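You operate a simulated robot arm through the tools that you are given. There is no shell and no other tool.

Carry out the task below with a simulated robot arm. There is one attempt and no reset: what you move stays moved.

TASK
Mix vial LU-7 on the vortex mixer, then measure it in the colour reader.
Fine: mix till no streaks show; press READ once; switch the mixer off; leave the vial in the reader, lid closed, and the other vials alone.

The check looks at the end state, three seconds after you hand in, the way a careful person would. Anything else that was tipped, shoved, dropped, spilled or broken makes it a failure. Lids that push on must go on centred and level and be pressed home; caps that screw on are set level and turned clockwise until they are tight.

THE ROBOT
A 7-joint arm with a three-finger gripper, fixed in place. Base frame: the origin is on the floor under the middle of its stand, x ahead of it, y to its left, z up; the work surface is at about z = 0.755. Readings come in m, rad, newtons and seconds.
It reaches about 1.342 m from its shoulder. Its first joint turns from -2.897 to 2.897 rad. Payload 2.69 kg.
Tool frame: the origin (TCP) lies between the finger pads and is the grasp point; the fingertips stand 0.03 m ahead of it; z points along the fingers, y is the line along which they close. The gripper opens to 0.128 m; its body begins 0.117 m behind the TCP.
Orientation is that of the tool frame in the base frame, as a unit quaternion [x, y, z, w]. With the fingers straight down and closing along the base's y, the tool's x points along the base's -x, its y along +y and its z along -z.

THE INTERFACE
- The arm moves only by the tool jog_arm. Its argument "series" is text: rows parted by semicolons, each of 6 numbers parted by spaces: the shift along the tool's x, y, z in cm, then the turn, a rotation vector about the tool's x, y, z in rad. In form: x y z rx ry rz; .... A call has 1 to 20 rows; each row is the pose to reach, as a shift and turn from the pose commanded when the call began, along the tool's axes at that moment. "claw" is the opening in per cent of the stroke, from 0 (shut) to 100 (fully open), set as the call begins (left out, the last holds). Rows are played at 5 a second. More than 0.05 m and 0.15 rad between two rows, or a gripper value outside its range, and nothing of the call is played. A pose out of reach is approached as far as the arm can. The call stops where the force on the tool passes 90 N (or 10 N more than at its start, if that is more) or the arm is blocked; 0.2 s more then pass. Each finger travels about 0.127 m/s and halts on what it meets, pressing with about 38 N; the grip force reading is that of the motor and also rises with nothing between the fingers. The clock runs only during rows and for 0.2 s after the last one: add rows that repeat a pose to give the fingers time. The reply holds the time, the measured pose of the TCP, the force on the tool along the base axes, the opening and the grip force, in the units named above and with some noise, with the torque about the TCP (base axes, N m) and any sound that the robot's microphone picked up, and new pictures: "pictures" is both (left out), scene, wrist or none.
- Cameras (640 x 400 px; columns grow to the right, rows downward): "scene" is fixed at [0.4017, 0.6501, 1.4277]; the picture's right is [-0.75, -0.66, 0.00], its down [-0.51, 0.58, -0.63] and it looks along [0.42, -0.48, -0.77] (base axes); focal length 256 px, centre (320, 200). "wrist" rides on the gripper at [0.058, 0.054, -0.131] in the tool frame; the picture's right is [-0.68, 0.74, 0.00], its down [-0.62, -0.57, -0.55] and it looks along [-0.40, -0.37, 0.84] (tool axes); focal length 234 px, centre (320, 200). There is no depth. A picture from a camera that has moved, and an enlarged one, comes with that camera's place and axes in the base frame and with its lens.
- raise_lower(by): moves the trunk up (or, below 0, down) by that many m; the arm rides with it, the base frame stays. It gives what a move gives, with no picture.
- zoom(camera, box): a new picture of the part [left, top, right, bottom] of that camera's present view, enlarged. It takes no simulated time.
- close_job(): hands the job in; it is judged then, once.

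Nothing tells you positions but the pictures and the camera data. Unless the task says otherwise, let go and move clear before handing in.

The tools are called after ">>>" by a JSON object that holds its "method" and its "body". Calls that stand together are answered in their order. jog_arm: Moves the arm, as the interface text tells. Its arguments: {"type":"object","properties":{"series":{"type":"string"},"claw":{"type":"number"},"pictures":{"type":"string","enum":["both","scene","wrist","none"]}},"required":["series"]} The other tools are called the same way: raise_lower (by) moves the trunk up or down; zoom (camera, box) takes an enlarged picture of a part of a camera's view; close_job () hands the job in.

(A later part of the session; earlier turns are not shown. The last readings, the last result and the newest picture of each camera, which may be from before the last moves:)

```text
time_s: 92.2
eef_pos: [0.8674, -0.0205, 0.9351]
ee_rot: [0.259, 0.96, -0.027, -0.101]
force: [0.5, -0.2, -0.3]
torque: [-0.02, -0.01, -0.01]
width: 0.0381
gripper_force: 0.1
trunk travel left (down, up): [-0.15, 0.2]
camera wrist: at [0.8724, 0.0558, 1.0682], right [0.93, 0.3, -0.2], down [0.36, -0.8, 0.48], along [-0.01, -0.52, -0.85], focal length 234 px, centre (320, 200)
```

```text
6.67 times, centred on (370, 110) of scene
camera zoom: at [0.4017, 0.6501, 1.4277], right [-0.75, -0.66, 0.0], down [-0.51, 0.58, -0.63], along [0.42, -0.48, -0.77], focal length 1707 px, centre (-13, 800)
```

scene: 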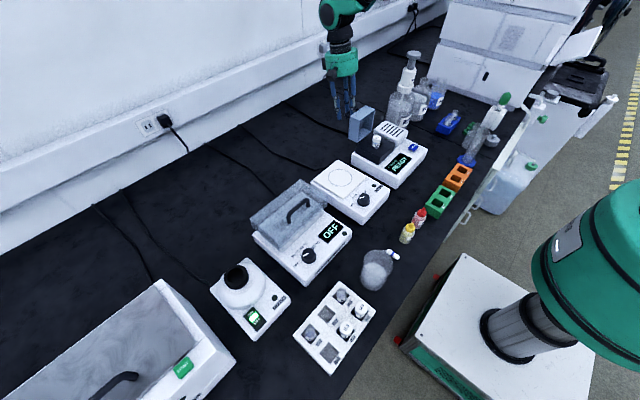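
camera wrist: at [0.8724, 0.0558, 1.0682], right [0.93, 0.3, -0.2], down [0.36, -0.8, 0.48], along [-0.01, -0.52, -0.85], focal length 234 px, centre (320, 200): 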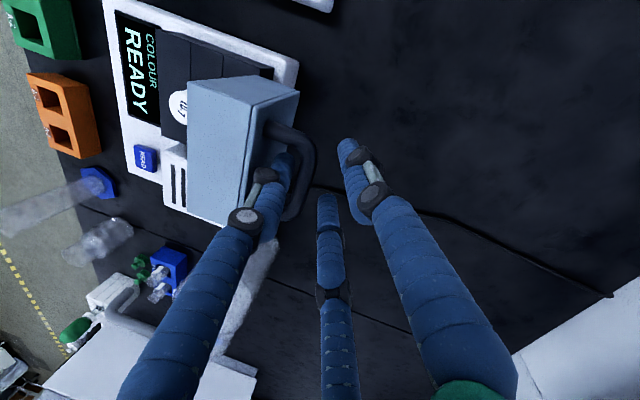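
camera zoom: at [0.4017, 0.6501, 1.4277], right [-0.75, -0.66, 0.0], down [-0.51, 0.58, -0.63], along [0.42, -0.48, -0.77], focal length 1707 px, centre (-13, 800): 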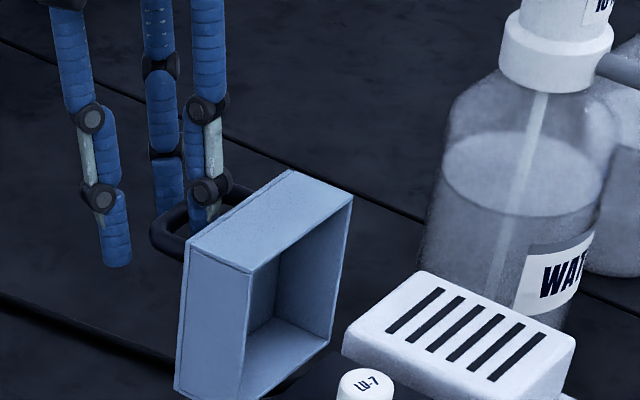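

The front fingertip is inside the loop with no contact force, about 1 cm past the bar. I'll close the fingertips on the bar.

>>> {"method": "jog_arm", "body": {"series": "0 0 0 0 0 0; 0 0 0 0 0 0; 0 0 0 0 0 0; 0 0 0 0 0 0", "claw": 0}}

>>> {"method": "zoom", "body": {"camera": "wrist", "box": [200, 60, 420, 260]}}

>>> {"method": "zoom", "body": {"camera": "scene", "box": [340, 80, 400, 140]}}

```text
time_s: 93.2
eef_pos: [0.8681, -0.0197, 0.9339]
ee_rot: [0.259, 0.96, -0.027, -0.102]
force: [-5.9, -0.5, -5.6]
torque: [-0.02, 0.06, 0.06]
width: 0.0177
gripper_force: 42.6
trunk travel left (down, up): [-0.15, 0.2]
camera wrist: at [0.8721, 0.0558, 1.0676], right [0.93, 0.3, -0.2], down [0.36, -0.8, 0.48], along [-0.02, -0.52, -0.85], focal length 234 px, centre (320, 200)
```

scene: 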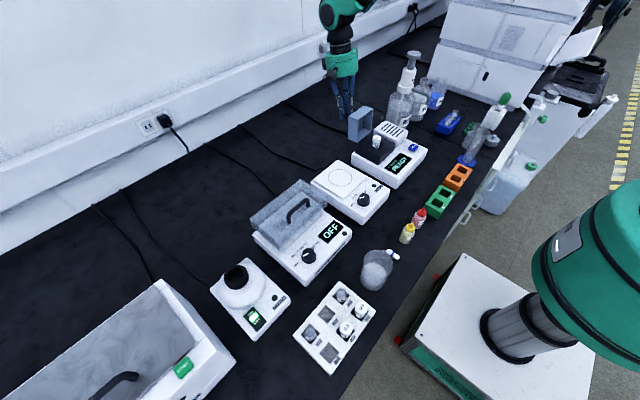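
wrist: 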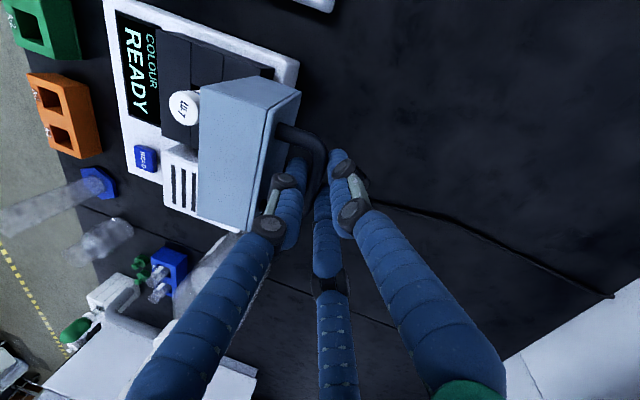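

```text
2.00 times, centred on (310, 160) of wrist
camera zoom: at [0.8721, 0.0558, 1.0676], right [0.93, 0.3, -0.2], down [0.36, -0.8, 0.48], along [-0.02, -0.52, -0.85], focal length 468 px, centre (340, 280)
```

zoom: 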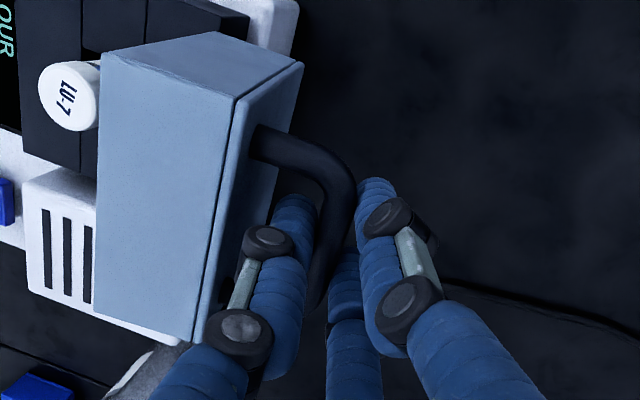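

```text
6.67 times, centred on (370, 110) of scene
camera zoom: at [0.4017, 0.6501, 1.4277], right [-0.75, -0.66, 0.0], down [-0.51, 0.58, -0.63], along [0.42, -0.48, -0.77], focal length 1707 px, centre (-13, 800)
```

zoom: 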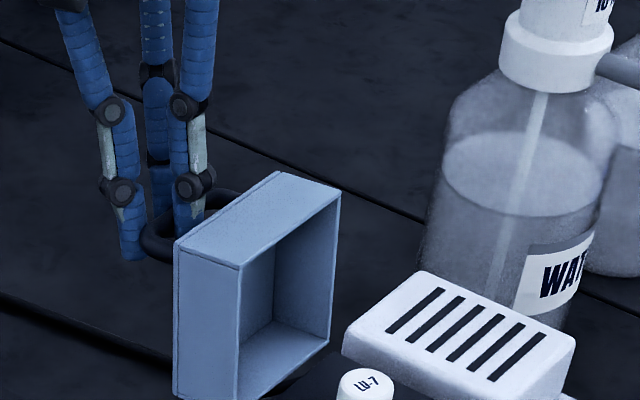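

The handle is gripped at the tips and the lid is at about 108°. I'll swing it closed along the hinge arc, first to about 70°.

>>> {"method": "jog_arm", "body": {"series": "0.47 -0.27 -0.46 -0.004 -0.007 0; 0.946 -0.546 -0.889 -0.009 -0.015 0; 1.58 -0.91 -1.38 -0.013 -0.023 0; 2.214 -1.278 -1.841 -0.018 -0.032 0; 2.89 -1.67 -2.21 -0.023 -0.04 0; 3.577 -2.065 -2.544 -0.028 -0.048 0; 4.3 -2.49 -2.76 -0.033 -0.057 0; 5.041 -2.911 -2.936 -0.0375 -0.065 0; 5.041 -2.911 -2.936 -0.0375 -0.065 0"}}

>>> {"method": "zoom", "body": {"camera": "scene", "box": [340, 80, 420, 160]}}

```text
time_s: 95.2
eef_pos: [0.817, -0.0222, 0.9755]
ee_rot: [0.259, 0.963, -0.017, -0.066]
force: [-10.3, -11.4, -34.7]
torque: [-0.5, -0.02, 0.09]
width: 0.0183
gripper_force: 43.3
trunk travel left (down, up): [-0.15, 0.2]
camera wrist: at [0.8124, 0.0546, 1.1086], right [0.95, 0.3, -0.13], down [0.32, -0.8, 0.51], along [0.05, -0.52, -0.85], focal length 234 px, centre (320, 200)
```

scene: 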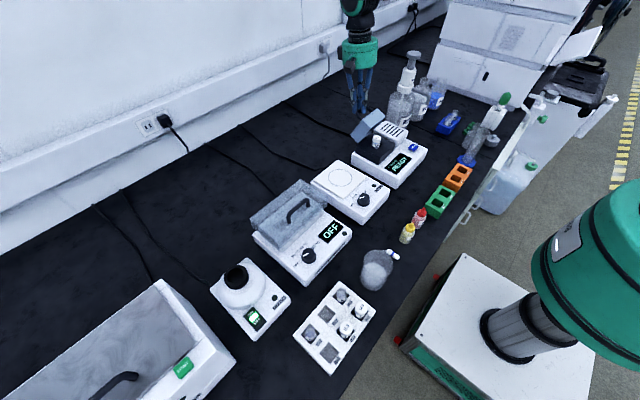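
wrist: 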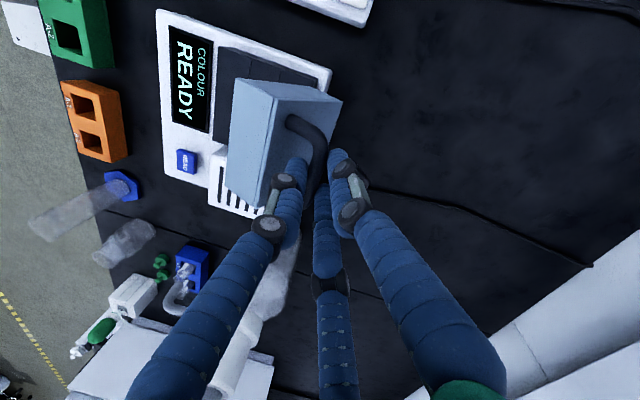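

```text
5.00 times, centred on (380, 120) of scene
camera zoom: at [0.4017, 0.6501, 1.4277], right [-0.75, -0.66, 0.0], down [-0.51, 0.58, -0.63], along [0.42, -0.48, -0.77], focal length 1280 px, centre (20, 600)
```

zoom: 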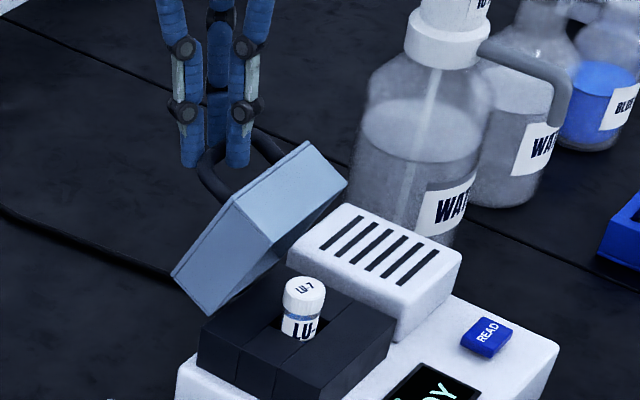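

The lid is following well and the vial is undisturbed. I'll continue the arc down to about 30°.

>>> {"method": "jog_arm", "body": {"series": "0.737 -0.426 -0.023 -0.005 -0.0085 0; 1.474 -0.851 -0.047 -0.01 -0.017 0; 2.234 -1.29 -0.036 -0.015 -0.0255 0; 2.981 -1.721 0.003 -0.02 -0.034 0; 3.718 -2.147 0.131 -0.0245 -0.0425 0; 4.443 -2.566 0.348 -0.029 -0.051 0; 5.151 -2.974 0.643 -0.034 -0.0595 0; 5.844 -3.375 0.987 -0.039 -0.068 0; 5.844 -3.375 0.987 -0.039 -0.068 0"}}

>>> {"method": "zoom", "body": {"camera": "scene", "box": [340, 80, 420, 160]}}

```text
time_s: 97.2
eef_pos: [0.75, -0.0217, 0.977]
ee_rot: [0.26, 0.965, -0.007, -0.026]
force: [-2.7, -19.6, 9.8]
torque: [-0.46, 0.01, 0.13]
width: 0.0183
gripper_force: 43.6
trunk travel left (down, up): [-0.15, 0.2]
camera wrist: at [0.7333, 0.0551, 1.1086], right [0.95, 0.3, -0.05], down [0.28, -0.8, 0.53], along [0.12, -0.52, -0.84], focal length 234 px, centre (320, 200)
```

scene: 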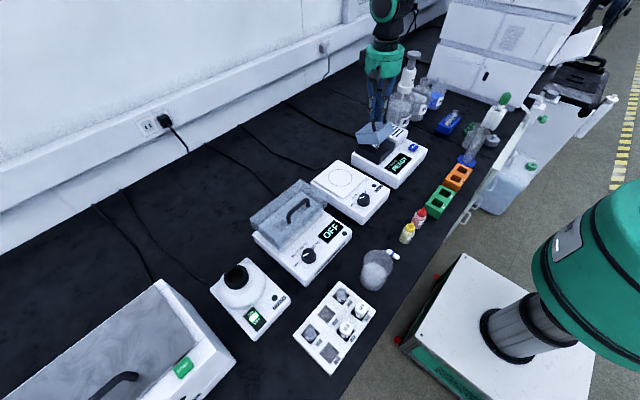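
wrist: 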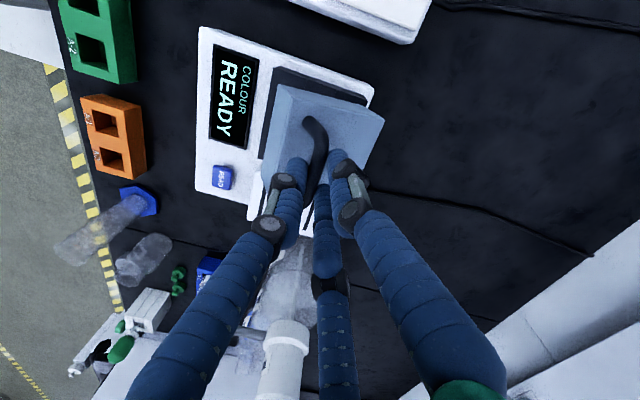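

```text
5.00 times, centred on (380, 120) of scene
camera zoom: at [0.4017, 0.6501, 1.4277], right [-0.75, -0.66, 0.0], down [-0.51, 0.58, -0.63], along [0.42, -0.48, -0.77], focal length 1280 px, centre (20, 600)
```

zoom: 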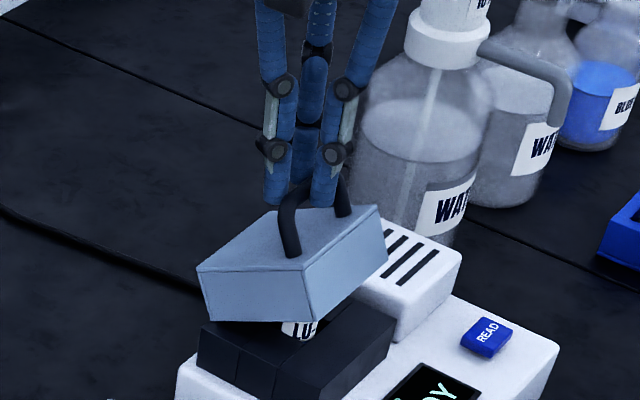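

The lid is at about 28° and passing over the vial. I'll finish the arc gently to closed.

>>> {"method": "jog_arm", "body": {"series": "0.672 -0.388 0.337 -0.005 -0.0086 0; 1.342 -0.775 0.723 -0.01 -0.0171 0; 1.942 -1.121 1.205 -0.015 -0.0257 0; 2.54 -1.466 1.727 -0.02 -0.0343 0; 2.8 -1.615 2.02 -0.0225 -0.0386 0; 3.056 -1.764 2.313 -0.025 -0.0428 0; 3.32 -1.91 2.62 -0.027 -0.047 0; 3.571 -2.061 2.93 -0.0297 -0.0514 0; 3.571 -2.061 2.93 -0.0297 -0.0514 0"}}

>>> {"method": "zoom", "body": {"camera": "scene", "box": [340, 80, 420, 160]}}

```text
time_s: 99.2
eef_pos: [0.7053, -0.0207, 0.9487]
ee_rot: [0.259, 0.966, 0.001, 0.001]
force: [2.8, -3.6, 1.6]
torque: [0.04, -0.05, 0.06]
width: 0.0183
gripper_force: 43.5
trunk travel left (down, up): [-0.15, 0.2]
camera wrist: at [0.6825, 0.0556, 1.0792], right [0.95, 0.3, 0.0], down [0.25, -0.8, 0.55], along [0.17, -0.52, -0.84], focal length 234 px, centre (320, 200)
```

scene: 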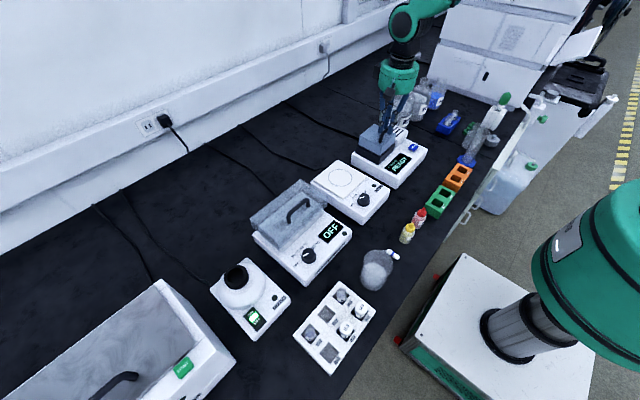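
wrist: 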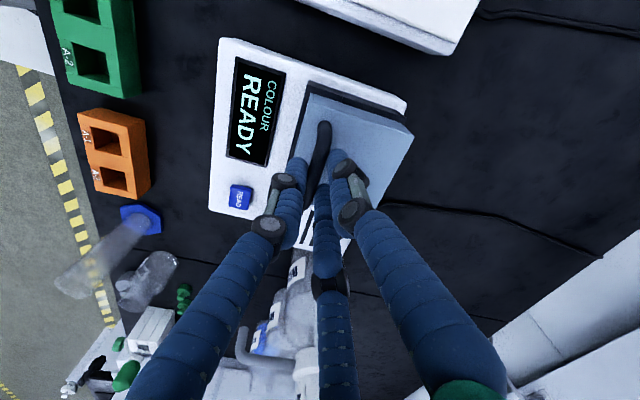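

```text
5.00 times, centred on (380, 120) of scene
camera zoom: at [0.4017, 0.6501, 1.4277], right [-0.75, -0.66, 0.0], down [-0.51, 0.58, -0.63], along [0.42, -0.48, -0.77], focal length 1280 px, centre (20, 600)
```

zoom: 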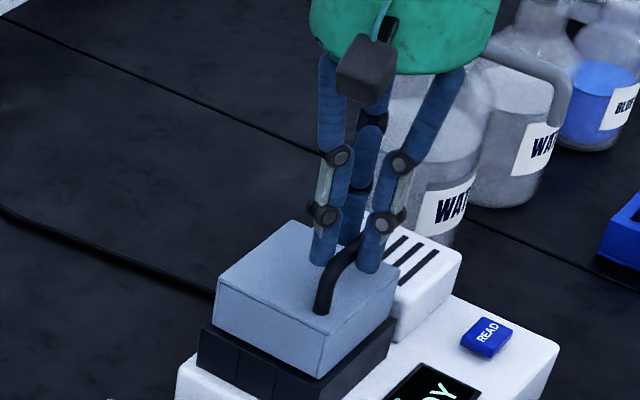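

The lid looks closed. I'll press down a little to confirm it's home, then check.

>>> {"method": "jog_arm", "body": {"series": "0 0 0.15 0 0 0; 0 0 0.3 0 0 0; 0 0 0.3 0 0 0", "pictures": "scene"}}

>>> {"method": "zoom", "body": {"camera": "scene", "box": [350, 115, 410, 165]}}

```text
time_s: 100.0
eef_pos: [0.7064, -0.0213, 0.9486]
ee_rot: [0.259, 0.966, 0.001, 0.003]
force: [-9.6, -1.0, 33.7]
torque: [0.08, 0.31, 0.0]
width: 0.0183
gripper_force: 43.0
trunk travel left (down, up): [-0.15, 0.2]
```

scene: 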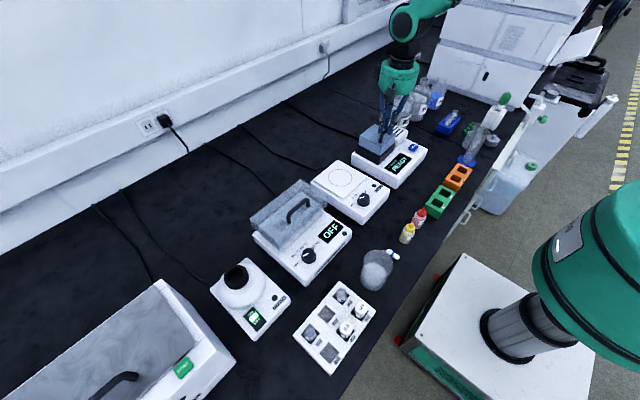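

```text
8.00 times, centred on (380, 140) of scene
camera zoom: at [0.4017, 0.6501, 1.4277], right [-0.75, -0.66, 0.0], down [-0.51, 0.58, -0.63], along [0.42, -0.48, -0.77], focal length 2049 px, centre (-160, 680)
```

zoom: 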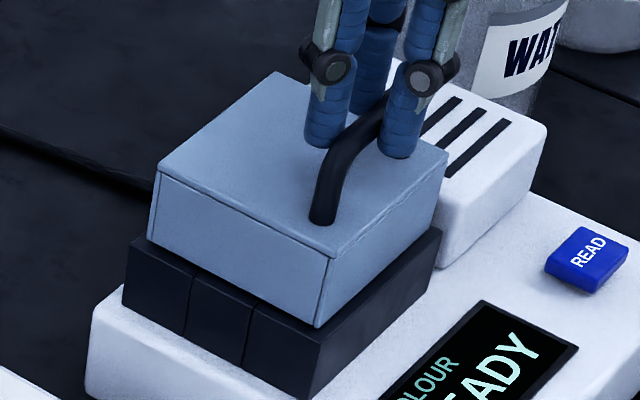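

The lid is fully closed, matching the first picture exactly. I'll release the handle and rise.

>>> {"method": "jog_arm", "body": {"series": "0 0 -0.3 0 0 0; 0 0 -0.3 0 0 0", "pictures": "none"}}

>>> {"method": "jog_arm", "body": {"series": "0 0 0 0 0 0; 0 0 0 0 0 0; 0 0 0 0 0 0; 0 0 -2 0 0 0; 0 0 -4 0 0 0; 0 0 -7 0 0 0; 0 0 -10 0 0 0; 0 0 -10 0 0 0", "claw": 55}}

>>> {"method": "zoom", "body": {"camera": "scene", "box": [345, 100, 425, 170]}}

>>> {"method": "zoom", "body": {"camera": "wrist", "box": [200, 60, 420, 260]}}

```text
time_s: 100.6
eef_pos: [0.7066, -0.0209, 0.9482]
ee_rot: [0.26, 0.966, 0.0, 0.002]
force: [2.0, 4.0, 12.8]
torque: [0.23, -0.03, -0.01]
width: 0.0181
gripper_force: 43.5
trunk travel left (down, up): [-0.15, 0.2]
```

```text
time_s: 102.4
eef_pos: [0.707, -0.0208, 1.0484]
ee_rot: [0.26, 0.966, 0.0, 0.002]
force: [0.0, 0.6, -0.2]
torque: [-0.04, -0.07, -0.01]
width: 0.0704
gripper_force: 0.1
trunk travel left (down, up): [-0.15, 0.2]
camera wrist: at [0.6828, 0.0554, 1.1788], right [0.95, 0.3, 0.0], down [0.25, -0.8, 0.55], along [0.17, -0.52, -0.84], focal length 234 px, centre (320, 200)
```

scene: 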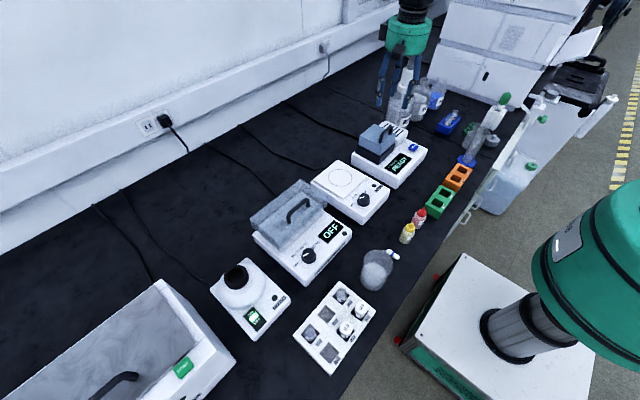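
wrist: 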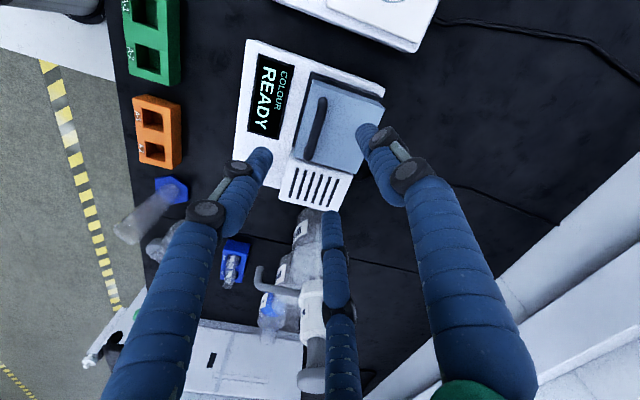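

```text
5.71 times, centred on (385, 135) of scene
camera zoom: at [0.4017, 0.6501, 1.4277], right [-0.75, -0.66, 0.0], down [-0.51, 0.58, -0.63], along [0.42, -0.48, -0.77], focal length 1463 px, centre (-51, 571)
```

zoom: 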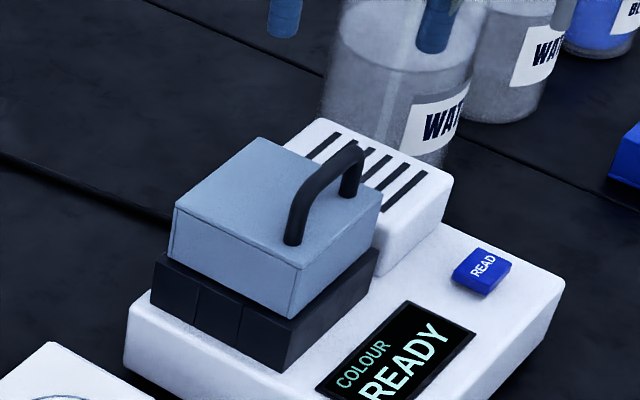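

```text
2.00 times, centred on (310, 160) of wrist
camera zoom: at [0.6828, 0.0554, 1.1788], right [0.95, 0.3, 0.0], down [0.25, -0.8, 0.55], along [0.17, -0.52, -0.84], focal length 468 px, centre (340, 280)
```

zoom: 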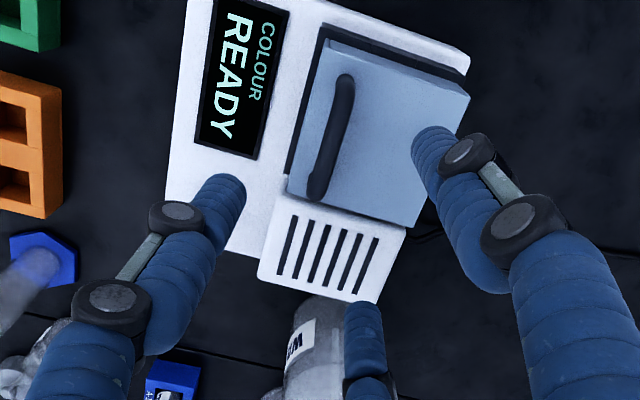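

The lid is closed and READY is shown. READ triangulates to about (0.636, -0.123, 0.837). I'll close the fingers and hover over it to check.

>>> {"method": "jog_arm", "body": {"series": "0.35 -4.13 1 0 0 0; 0.69 -8.27 3 0 0 0; 1.04 -12.4 5 0 0 0; 1.04 -12.4 8.5 0 0 0; 1.04 -12.4 10.8 0 0 0; 1.04 -12.4 10.8 0 0 0", "claw": 0}}

>>> {"method": "zoom", "body": {"camera": "wrist", "box": [220, 80, 440, 240]}}

>>> {"method": "zoom", "body": {"camera": "scene", "box": [370, 100, 440, 170]}}

```text
time_s: 103.8
eef_pos: [0.6386, -0.1221, 0.9413]
ee_rot: [0.26, 0.966, 0.0, 0.001]
force: [0.1, -0.3, -0.9]
torque: [0.01, -0.01, 0.03]
width: 0.0024
gripper_force: 31.6
trunk travel left (down, up): [-0.15, 0.2]
camera wrist: at [0.6139, -0.0464, 1.0723], right [0.95, 0.3, 0.0], down [0.25, -0.8, 0.55], along [0.17, -0.52, -0.84], focal length 234 px, centre (320, 200)
```

scene: 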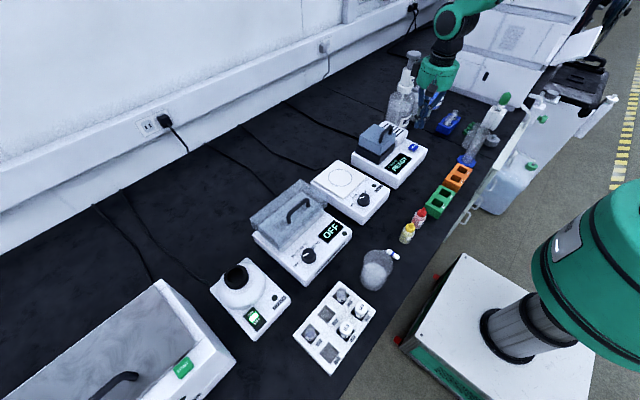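
wrist: 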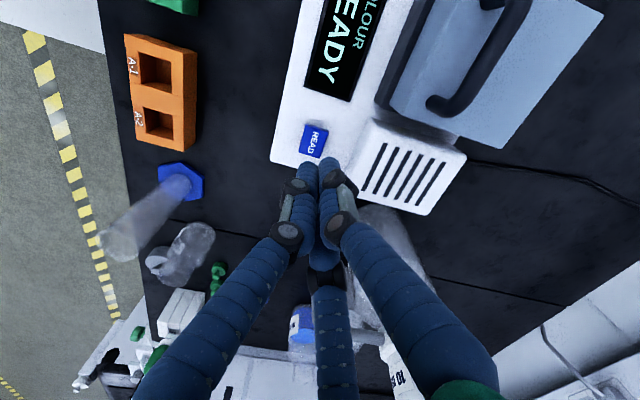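

```text
2.50 times, centred on (330, 160) of wrist
camera zoom: at [0.6139, -0.0464, 1.0723], right [0.95, 0.3, 0.0], down [0.25, -0.8, 0.55], along [0.17, -0.52, -0.84], focal length 585 px, centre (295, 300)
```

zoom: 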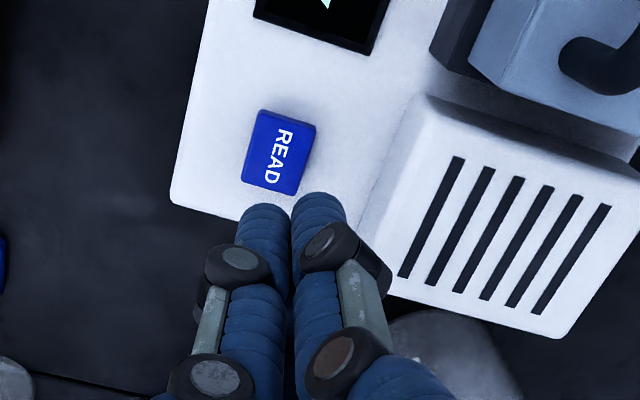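

```text
5.71 times, centred on (405, 135) of scene
camera zoom: at [0.4017, 0.6501, 1.4277], right [-0.75, -0.66, 0.0], down [-0.51, 0.58, -0.63], along [0.42, -0.48, -0.77], focal length 1463 px, centre (-166, 571)
```

zoom: 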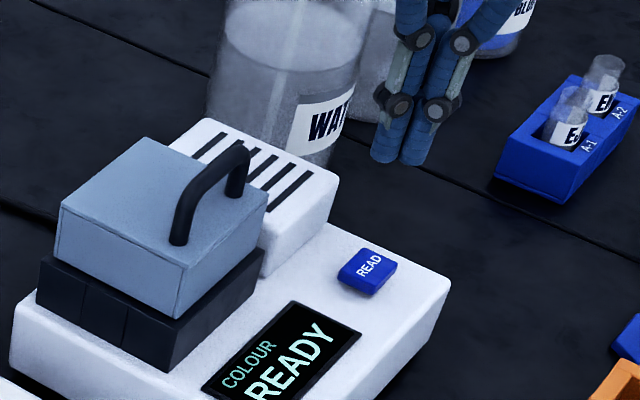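

The button is about 5 mm towards me from the tip axis. I'll shift and descend to just above it.

>>> {"method": "jog_arm", "body": {"series": "0.2 -0.16 2 0 0 0; 0.407 -0.316 4 0 0 0; 0.407 -0.316 5.5 0 0 0; 0.407 -0.316 6.2 0 0 0; 0.407 -0.316 6.2 0 0 0"}}

>>> {"method": "zoom", "body": {"camera": "wrist", "box": [220, 80, 440, 240]}}

>>> {"method": "zoom", "body": {"camera": "scene", "box": [370, 110, 440, 180]}}

```text
time_s: 105.0
eef_pos: [0.6308, -0.1235, 0.8794]
ee_rot: [0.26, 0.966, 0.0, 0.002]
force: [-0.3, -0.7, -0.2]
torque: [-0.01, 0.02, 0.02]
width: 0.002
gripper_force: 31.1
trunk travel left (down, up): [-0.15, 0.2]
camera wrist: at [0.607, -0.0475, 1.0102], right [0.95, 0.3, 0.0], down [0.25, -0.8, 0.55], along [0.17, -0.52, -0.84], focal length 234 px, centre (320, 200)
```

scene: 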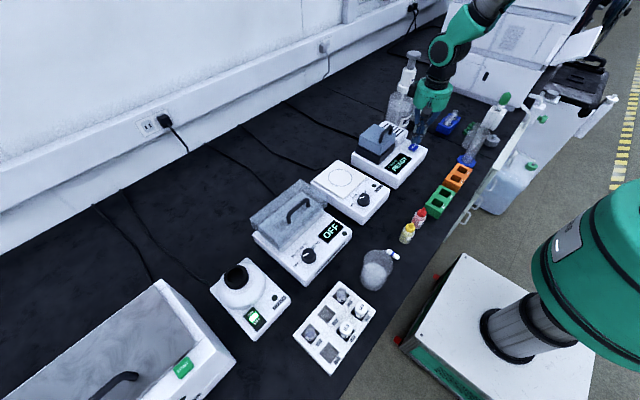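
wrist: 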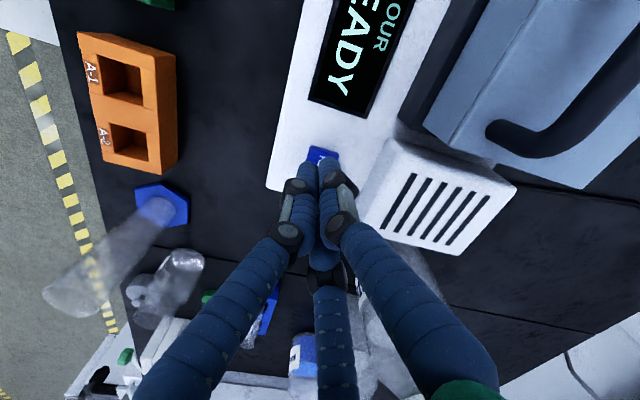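

```text
2.50 times, centred on (330, 160) of wrist
camera zoom: at [0.607, -0.0475, 1.0102], right [0.95, 0.3, 0.0], down [0.25, -0.8, 0.55], along [0.17, -0.52, -0.84], focal length 585 px, centre (295, 300)
```

zoom: 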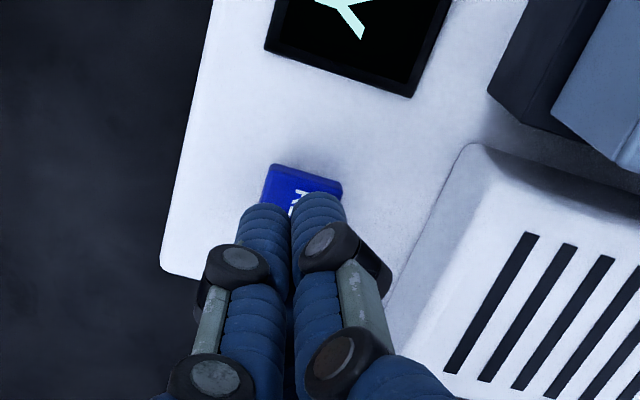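

```text
5.71 times, centred on (405, 145) of scene
camera zoom: at [0.4017, 0.6501, 1.4277], right [-0.75, -0.66, 0.0], down [-0.51, 0.58, -0.63], along [0.42, -0.48, -0.77], focal length 1463 px, centre (-166, 514)
```

zoom: 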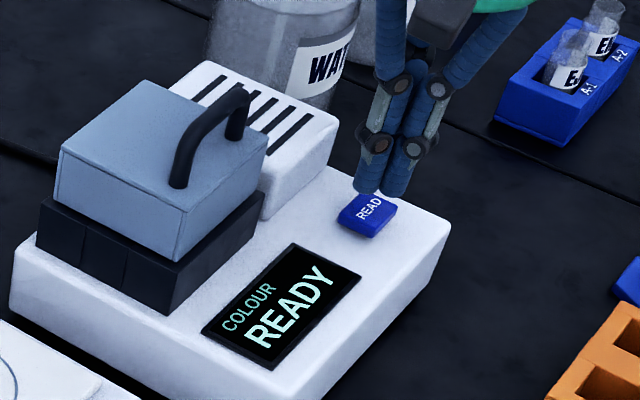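

The tips are about 1 cm above the READ button and aligned. I'll press in one continuous slow motion.

>>> {"method": "jog_arm", "body": {"series": "0 0 0.3 0 0 0; 0 0 0.6 0 0 0; 0 0 0.9 0 0 0; 0 0 1.1 0 0 0; 0 0 1.25 0 0 0"}}

>>> {"method": "zoom", "body": {"camera": "scene", "box": [370, 110, 440, 180]}}

```text
time_s: 106.2
eef_pos: [0.629, -0.1231, 0.8665]
ee_rot: [0.26, 0.966, 0.002, 0.002]
force: [-0.3, 0.2, -0.4]
torque: [-0.01, 0.0, 0.0]
width: 0.0021
gripper_force: 31.4
trunk travel left (down, up): [-0.15, 0.2]
camera wrist: at [0.6057, -0.0467, 0.997], right [0.95, 0.3, 0.0], down [0.25, -0.8, 0.55], along [0.17, -0.52, -0.84], focal length 234 px, centre (320, 200)
```

scene: 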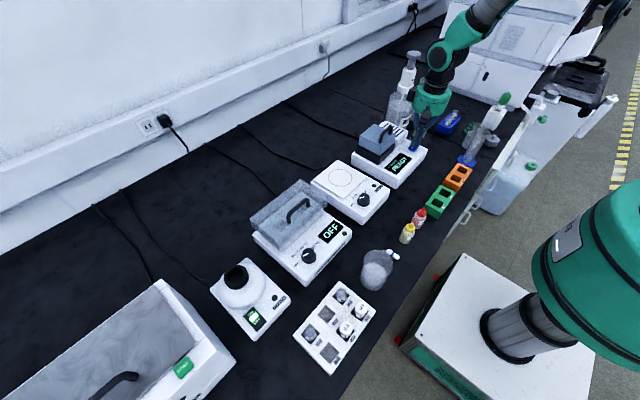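
wrist: 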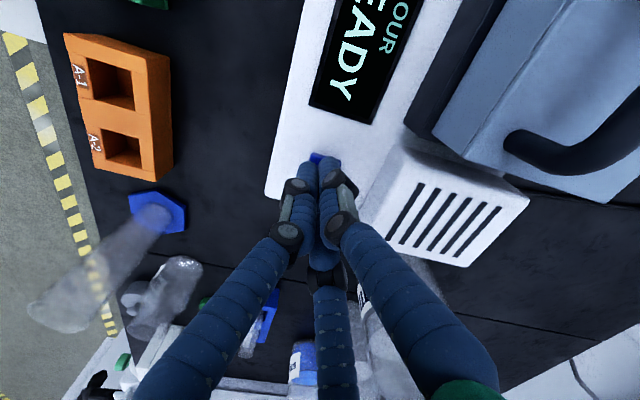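

```text
5.71 times, centred on (405, 145) of scene
camera zoom: at [0.4017, 0.6501, 1.4277], right [-0.75, -0.66, 0.0], down [-0.51, 0.58, -0.63], along [0.42, -0.48, -0.77], focal length 1463 px, centre (-166, 514)
```

zoom: 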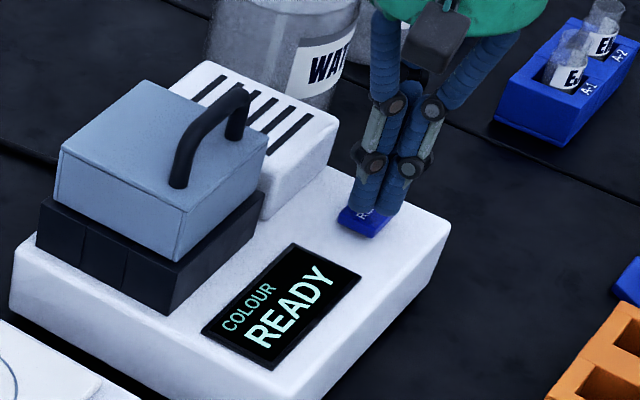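

There's no contact yet, so I'll continue slowly.

>>> {"method": "jog_arm", "body": {"series": "0 0 0.15 0 0 0; 0 0 0.3 0 0 0; 0 0 0.45 0 0 0; 0 0 0.6 0 0 0"}}

>>> {"method": "zoom", "body": {"camera": "scene", "box": [370, 110, 440, 180]}}

```text
time_s: 107.2
eef_pos: [0.6299, -0.1235, 0.8614]
ee_rot: [0.259, 0.966, 0.001, 0.001]
force: [0.3, -0.1, 0.3]
torque: [0.02, 0.0, 0.02]
width: 0.002
gripper_force: 30.9
trunk travel left (down, up): [-0.15, 0.2]
camera wrist: at [0.6068, -0.0473, 0.9919], right [0.95, 0.3, 0.0], down [0.25, -0.8, 0.55], along [0.17, -0.52, -0.84], focal length 234 px, centre (320, 200)
```

scene: 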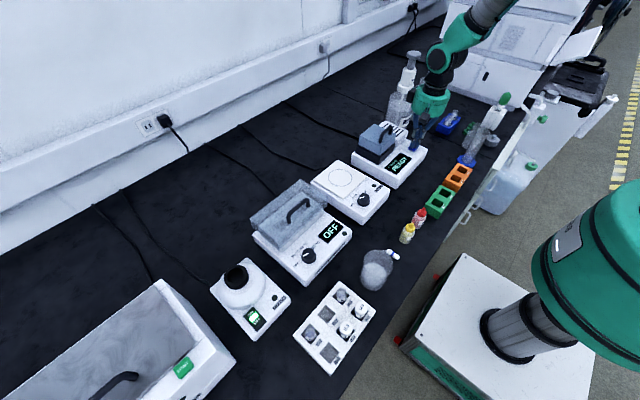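
wrist: 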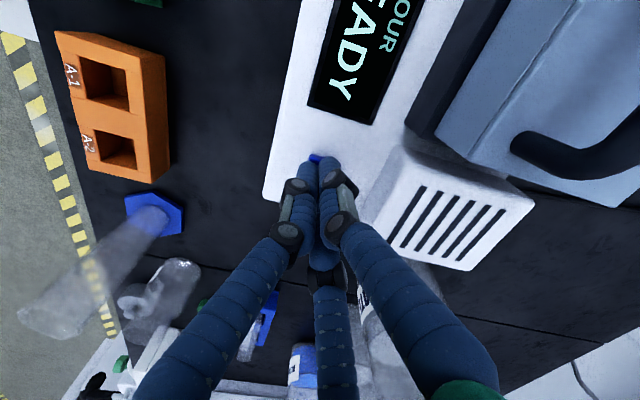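

```text
5.71 times, centred on (405, 145) of scene
camera zoom: at [0.4017, 0.6501, 1.4277], right [-0.75, -0.66, 0.0], down [-0.51, 0.58, -0.63], along [0.42, -0.48, -0.77], focal length 1463 px, centre (-166, 514)
```

zoom: 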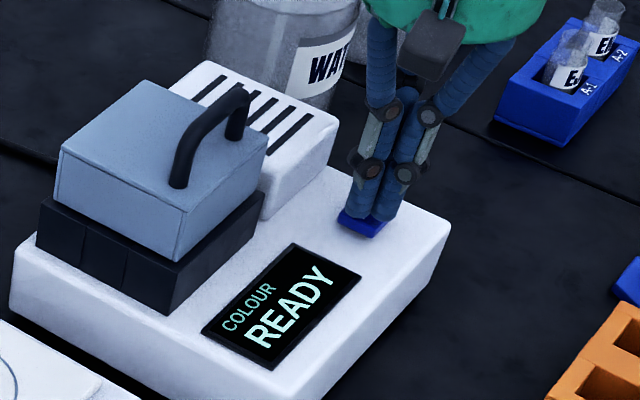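

Still no contact; I'll re-centre by 3 mm in x while in the air and continue pressing down.

>>> {"method": "jog_arm", "body": {"series": "-0.26 0.15 0 0 0 0; -0.26 0.15 0.15 0 0 0; -0.26 0.15 0.3 0 0 0; -0.26 0.15 0.45 0 0 0"}}

>>> {"method": "zoom", "body": {"camera": "scene", "box": [370, 110, 440, 180]}}

```text
time_s: 108.2
eef_pos: [0.6345, -0.1254, 0.8561]
ee_rot: [0.259, 0.966, 0.001, 0.001]
force: [0.6, 0.0, -0.5]
torque: [-0.01, -0.03, -0.05]
width: 0.0022
gripper_force: 31.6
trunk travel left (down, up): [-0.15, 0.2]
camera wrist: at [0.6102, -0.0481, 0.9866], right [0.95, 0.3, 0.0], down [0.25, -0.8, 0.55], along [0.17, -0.52, -0.84], focal length 234 px, centre (320, 200)
```

scene: 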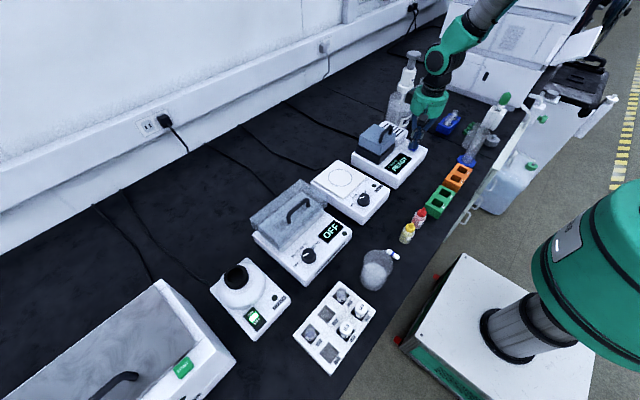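
wrist: 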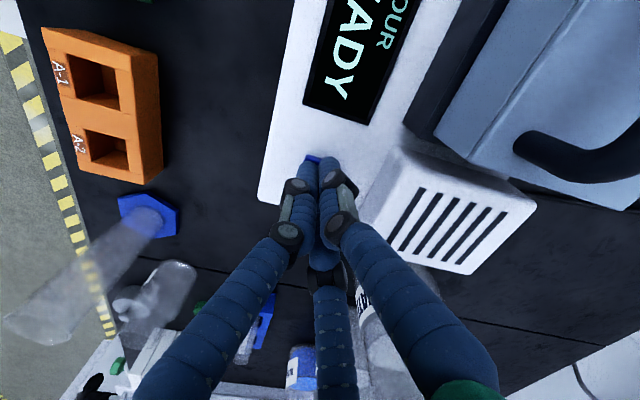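

```text
5.71 times, centred on (405, 145) of scene
camera zoom: at [0.4017, 0.6501, 1.4277], right [-0.75, -0.66, 0.0], down [-0.51, 0.58, -0.63], along [0.42, -0.48, -0.77], focal length 1463 px, centre (-166, 514)
```

zoom: 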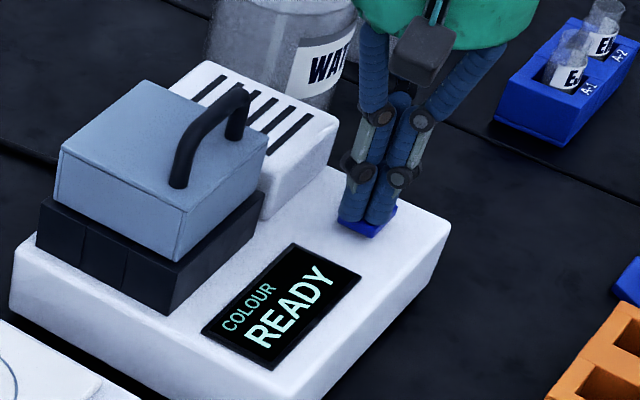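

Still no force. I'll continue the slow single press.

>>> {"method": "jog_arm", "body": {"series": "0 0 0.15 0 0 0; 0 0 0.3 0 0 0; 0 0 0.45 0 0 0"}}

>>> {"method": "zoom", "body": {"camera": "scene", "box": [370, 110, 440, 180]}}

```text
time_s: 109.0
eef_pos: [0.6331, -0.1238, 0.8526]
ee_rot: [0.26, 0.966, 0.0, 0.001]
force: [-1.4, -0.2, 1.5]
torque: [-0.03, 0.01, -0.02]
width: 0.0021
gripper_force: 31.4
trunk travel left (down, up): [-0.15, 0.2]
heard: click
camera wrist: at [0.6092, -0.0481, 0.983], right [0.95, 0.3, 0.0], down [0.25, -0.8, 0.55], along [0.17, -0.52, -0.84], focal length 234 px, centre (320, 200)
```

scene: 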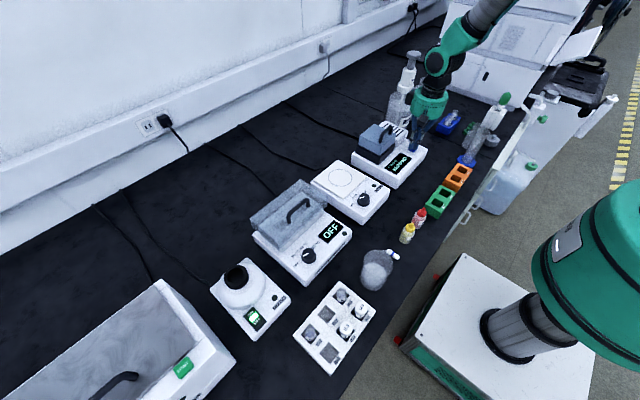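
wrist: 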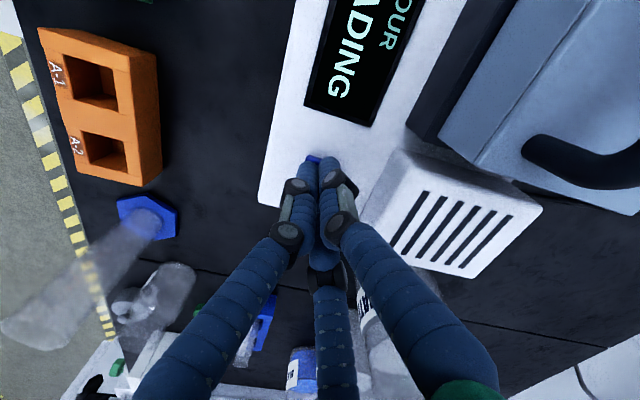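

```text
5.71 times, centred on (405, 145) of scene
camera zoom: at [0.4017, 0.6501, 1.4277], right [-0.75, -0.66, 0.0], down [-0.51, 0.58, -0.63], along [0.42, -0.48, -0.77], focal length 1463 px, centre (-166, 514)
```

zoom: 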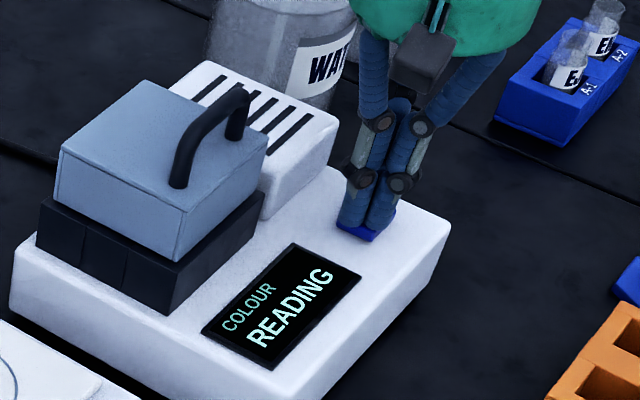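

I heard a click and the display shows READING. I'll lift straight off cleanly.

>>> {"method": "jog_arm", "body": {"series": "0 0 -2 0 0 0; 0 0 -5 0 0 0; 0 0 -9 0 0 0; 0 0 -13 0 0 0; 0 0 -17 0 0 0; 0 0 -17 0 0 0; 0 0 -17 0 0 0; 0 0 -17 0 0 0; 0 0 -17 0 0 0; 0 0 -17 0 0 0"}}

>>> {"method": "zoom", "body": {"camera": "scene", "box": [350, 110, 440, 190]}}

```text
time_s: 111.2
eef_pos: [0.6335, -0.1225, 1.0201]
ee_rot: [0.26, 0.966, 0.001, 0.001]
force: [0.0, -0.3, 0.5]
torque: [0.02, -0.03, -0.02]
width: 0.002
gripper_force: 31.1
trunk travel left (down, up): [-0.15, 0.2]
camera wrist: at [0.6091, -0.0469, 1.1508], right [0.95, 0.3, 0.0], down [0.25, -0.8, 0.55], along [0.17, -0.52, -0.84], focal length 234 px, centre (320, 200)
```

scene: 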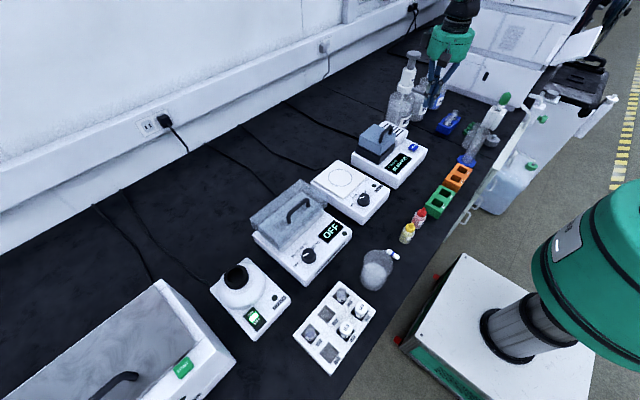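
wrist: 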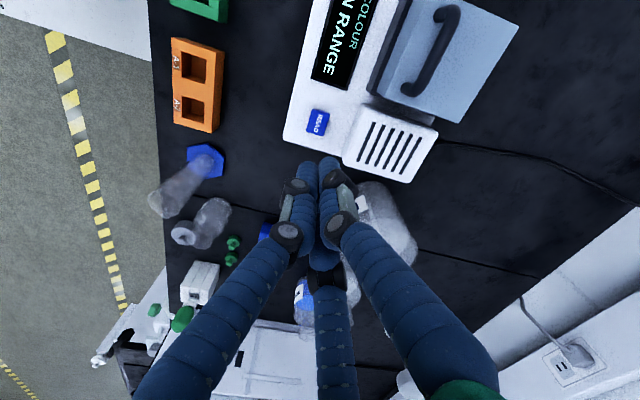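

```text
5.00 times, centred on (395, 150) of scene
camera zoom: at [0.4017, 0.6501, 1.4277], right [-0.75, -0.66, 0.0], down [-0.51, 0.58, -0.63], along [0.42, -0.48, -0.77], focal length 1280 px, centre (-55, 450)
```

zoom: 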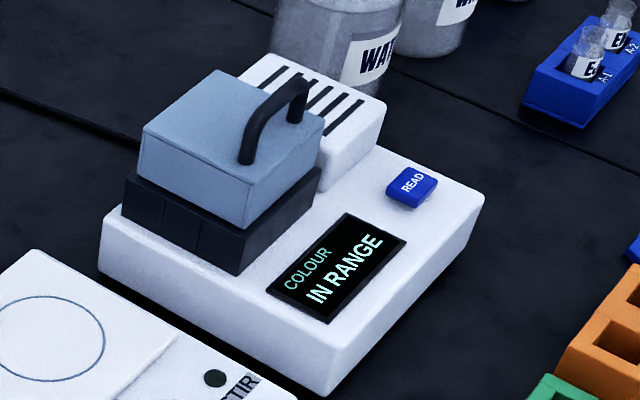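

The reading is done: "IN RANGE". Next I'll return to the vortex mixer to press the OFF end of its switch.

>>> {"method": "jog_arm", "body": {"series": "2.371 3.712 0 0 0 0; 4.742 7.424 0 0 0 0; 7.113 11.136 0 0 0 0; 9.484 14.848 0 0 0 0; 11.855 18.56 0 0 0 0; 14.226 22.272 0 0 0 0; 16.597 25.984 0 0 0 0; 18.968 29.696 0 0 0 0; 21.339 33.408 0 0 0 0; 23.71 37.12 0 0 0 0; 26.081 40.832 1 0 0 0; 28.452 44.544 2 0 0 0; 30.823 48.256 3 0 0 0; 33.194 51.968 4 -0.044 -0.076 0; 35.565 55.68 5 -0.088 -0.152 0; 37.936 59.392 6 -0.131 -0.227 0; 40.3 63.1 7 -0.175 -0.303 0; 40.3 63.1 7 -0.175 -0.303 0"}}

>>> {"method": "zoom", "body": {"camera": "wrist", "box": [220, 60, 440, 220]}}

```text
time_s: 115.0
eef_pos: [0.5992, 0.625, 0.9528]
ee_rot: [0.256, 0.95, 0.045, 0.17]
force: [0.2, 1.0, -0.8]
torque: [-0.06, -0.02, -0.03]
width: 0.0024
gripper_force: 31.7
trunk travel left (down, up): [-0.15, 0.2]
camera wrist: at [0.5317, 0.7019, 1.0672], right [0.9, 0.3, 0.33], down [0.04, -0.8, 0.6], along [0.44, -0.52, -0.73], focal length 234 px, centre (320, 200)
```

scene: 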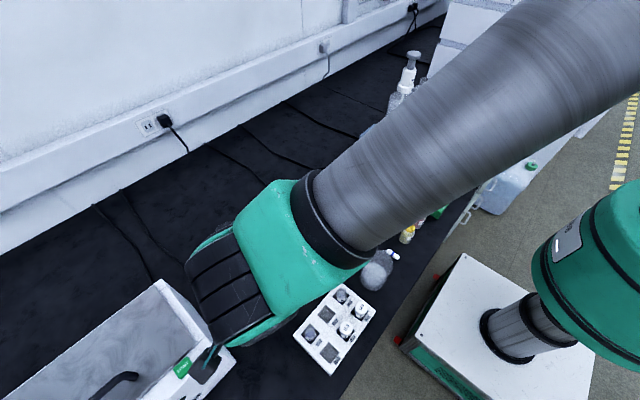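
wrist: 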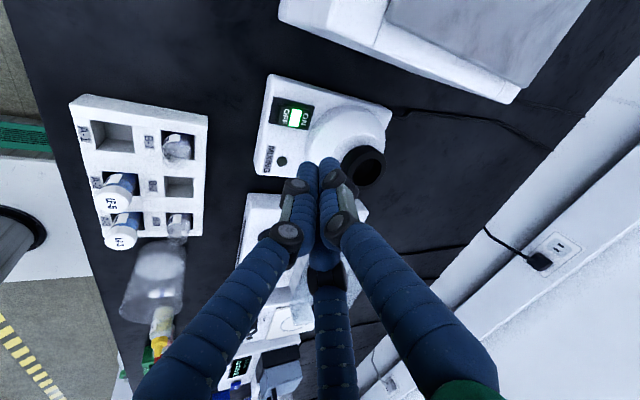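

```text
2.50 times, centred on (330, 140) of wrist
camera zoom: at [0.5317, 0.7019, 1.0672], right [0.9, 0.3, 0.33], down [0.04, -0.8, 0.6], along [0.44, -0.52, -0.73], focal length 585 px, centre (295, 350)
```

zoom: 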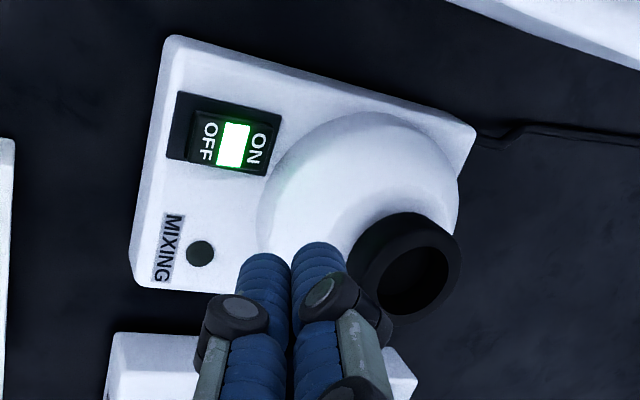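

The OFF end is at about (0.608, 0.627) and I'm nearly above it. I'll descend to just above the rocker.

>>> {"method": "jog_arm", "body": {"series": "0.9 -0.52 3.24 0 0 0; 1.8 -1.04 6.48 0 0 0; 2.3 -1.33 8.3 0 0 0; 2.696 -1.556 9.722 0 0 0; 2.696 -1.556 9.722 0 0 0", "pictures": "wrist"}}

>>> {"method": "zoom", "body": {"camera": "wrist", "box": [220, 80, 440, 240]}}

```text
time_s: 116.2
eef_pos: [0.6033, 0.6236, 0.8498]
ee_rot: [0.256, 0.951, 0.044, 0.17]
force: [-0.4, 0.6, -0.3]
torque: [0.02, -0.01, 0.04]
width: 0.0021
gripper_force: 31.4
trunk travel left (down, up): [-0.15, 0.2]
camera wrist: at [0.5363, 0.6998, 0.9648], right [0.9, 0.3, 0.33], down [0.04, -0.8, 0.6], along [0.44, -0.52, -0.73], focal length 234 px, centre (320, 200)
```

wrist: 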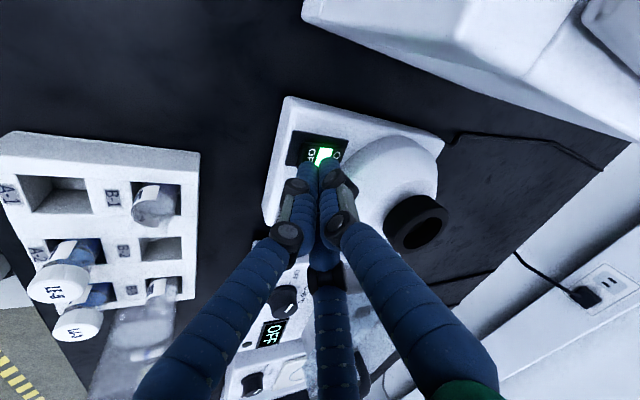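

```text
2.50 times, centred on (330, 160) of wrist
camera zoom: at [0.5363, 0.6998, 0.9648], right [0.9, 0.3, 0.33], down [0.04, -0.8, 0.6], along [0.44, -0.52, -0.73], focal length 585 px, centre (295, 300)
```

zoom: 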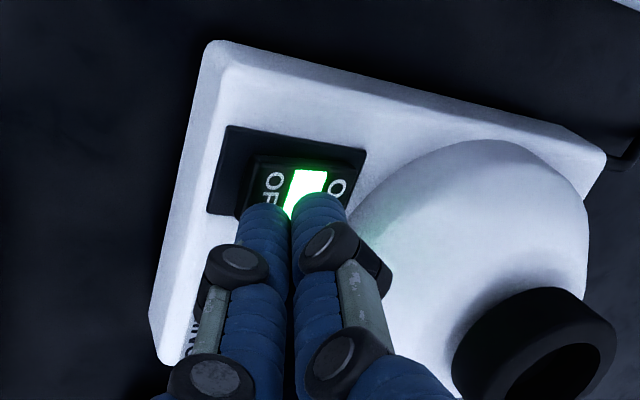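

The tip will land on the OFF half. I'll shift +3 mm in x and press slowly.

>>> {"method": "jog_arm", "body": {"series": "-0.24 0.14 0.1 0 0 0; -0.1 0.06 0.5 0 0 0; -0.007 0.004 0.854 0 0 0; 0.05 -0.03 1.04 0 0 0; 0.05 -0.03 1.04 0 0 0", "pictures": "wrist"}}

>>> {"method": "zoom", "body": {"camera": "wrist", "box": [220, 80, 440, 240]}}

```text
time_s: 117.4
eef_pos: [0.6085, 0.6243, 0.8406]
ee_rot: [0.256, 0.951, 0.044, 0.169]
force: [0.3, 0.8, -0.1]
torque: [0.0, -0.03, 0.04]
width: 0.0021
gripper_force: 31.9
trunk travel left (down, up): [-0.15, 0.2]
camera wrist: at [0.5406, 0.7009, 0.9544], right [0.9, 0.3, 0.33], down [0.04, -0.8, 0.6], along [0.44, -0.52, -0.73], focal length 234 px, centre (320, 200)
```

wrist: 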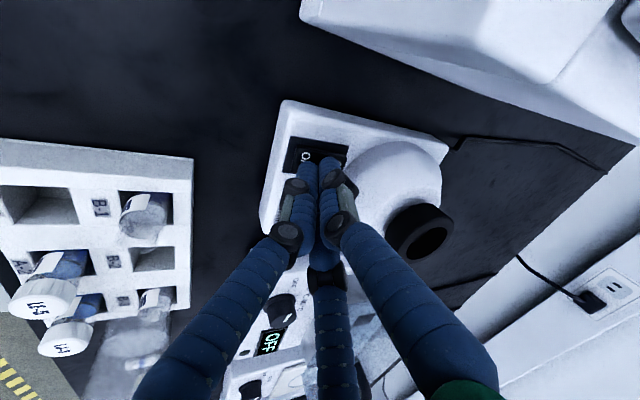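

```text
2.50 times, centred on (330, 160) of wrist
camera zoom: at [0.5406, 0.7009, 0.9544], right [0.9, 0.3, 0.33], down [0.04, -0.8, 0.6], along [0.44, -0.52, -0.73], focal length 585 px, centre (295, 300)
```

zoom: 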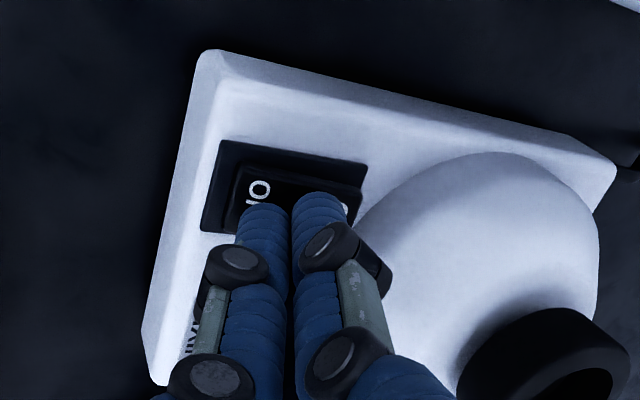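

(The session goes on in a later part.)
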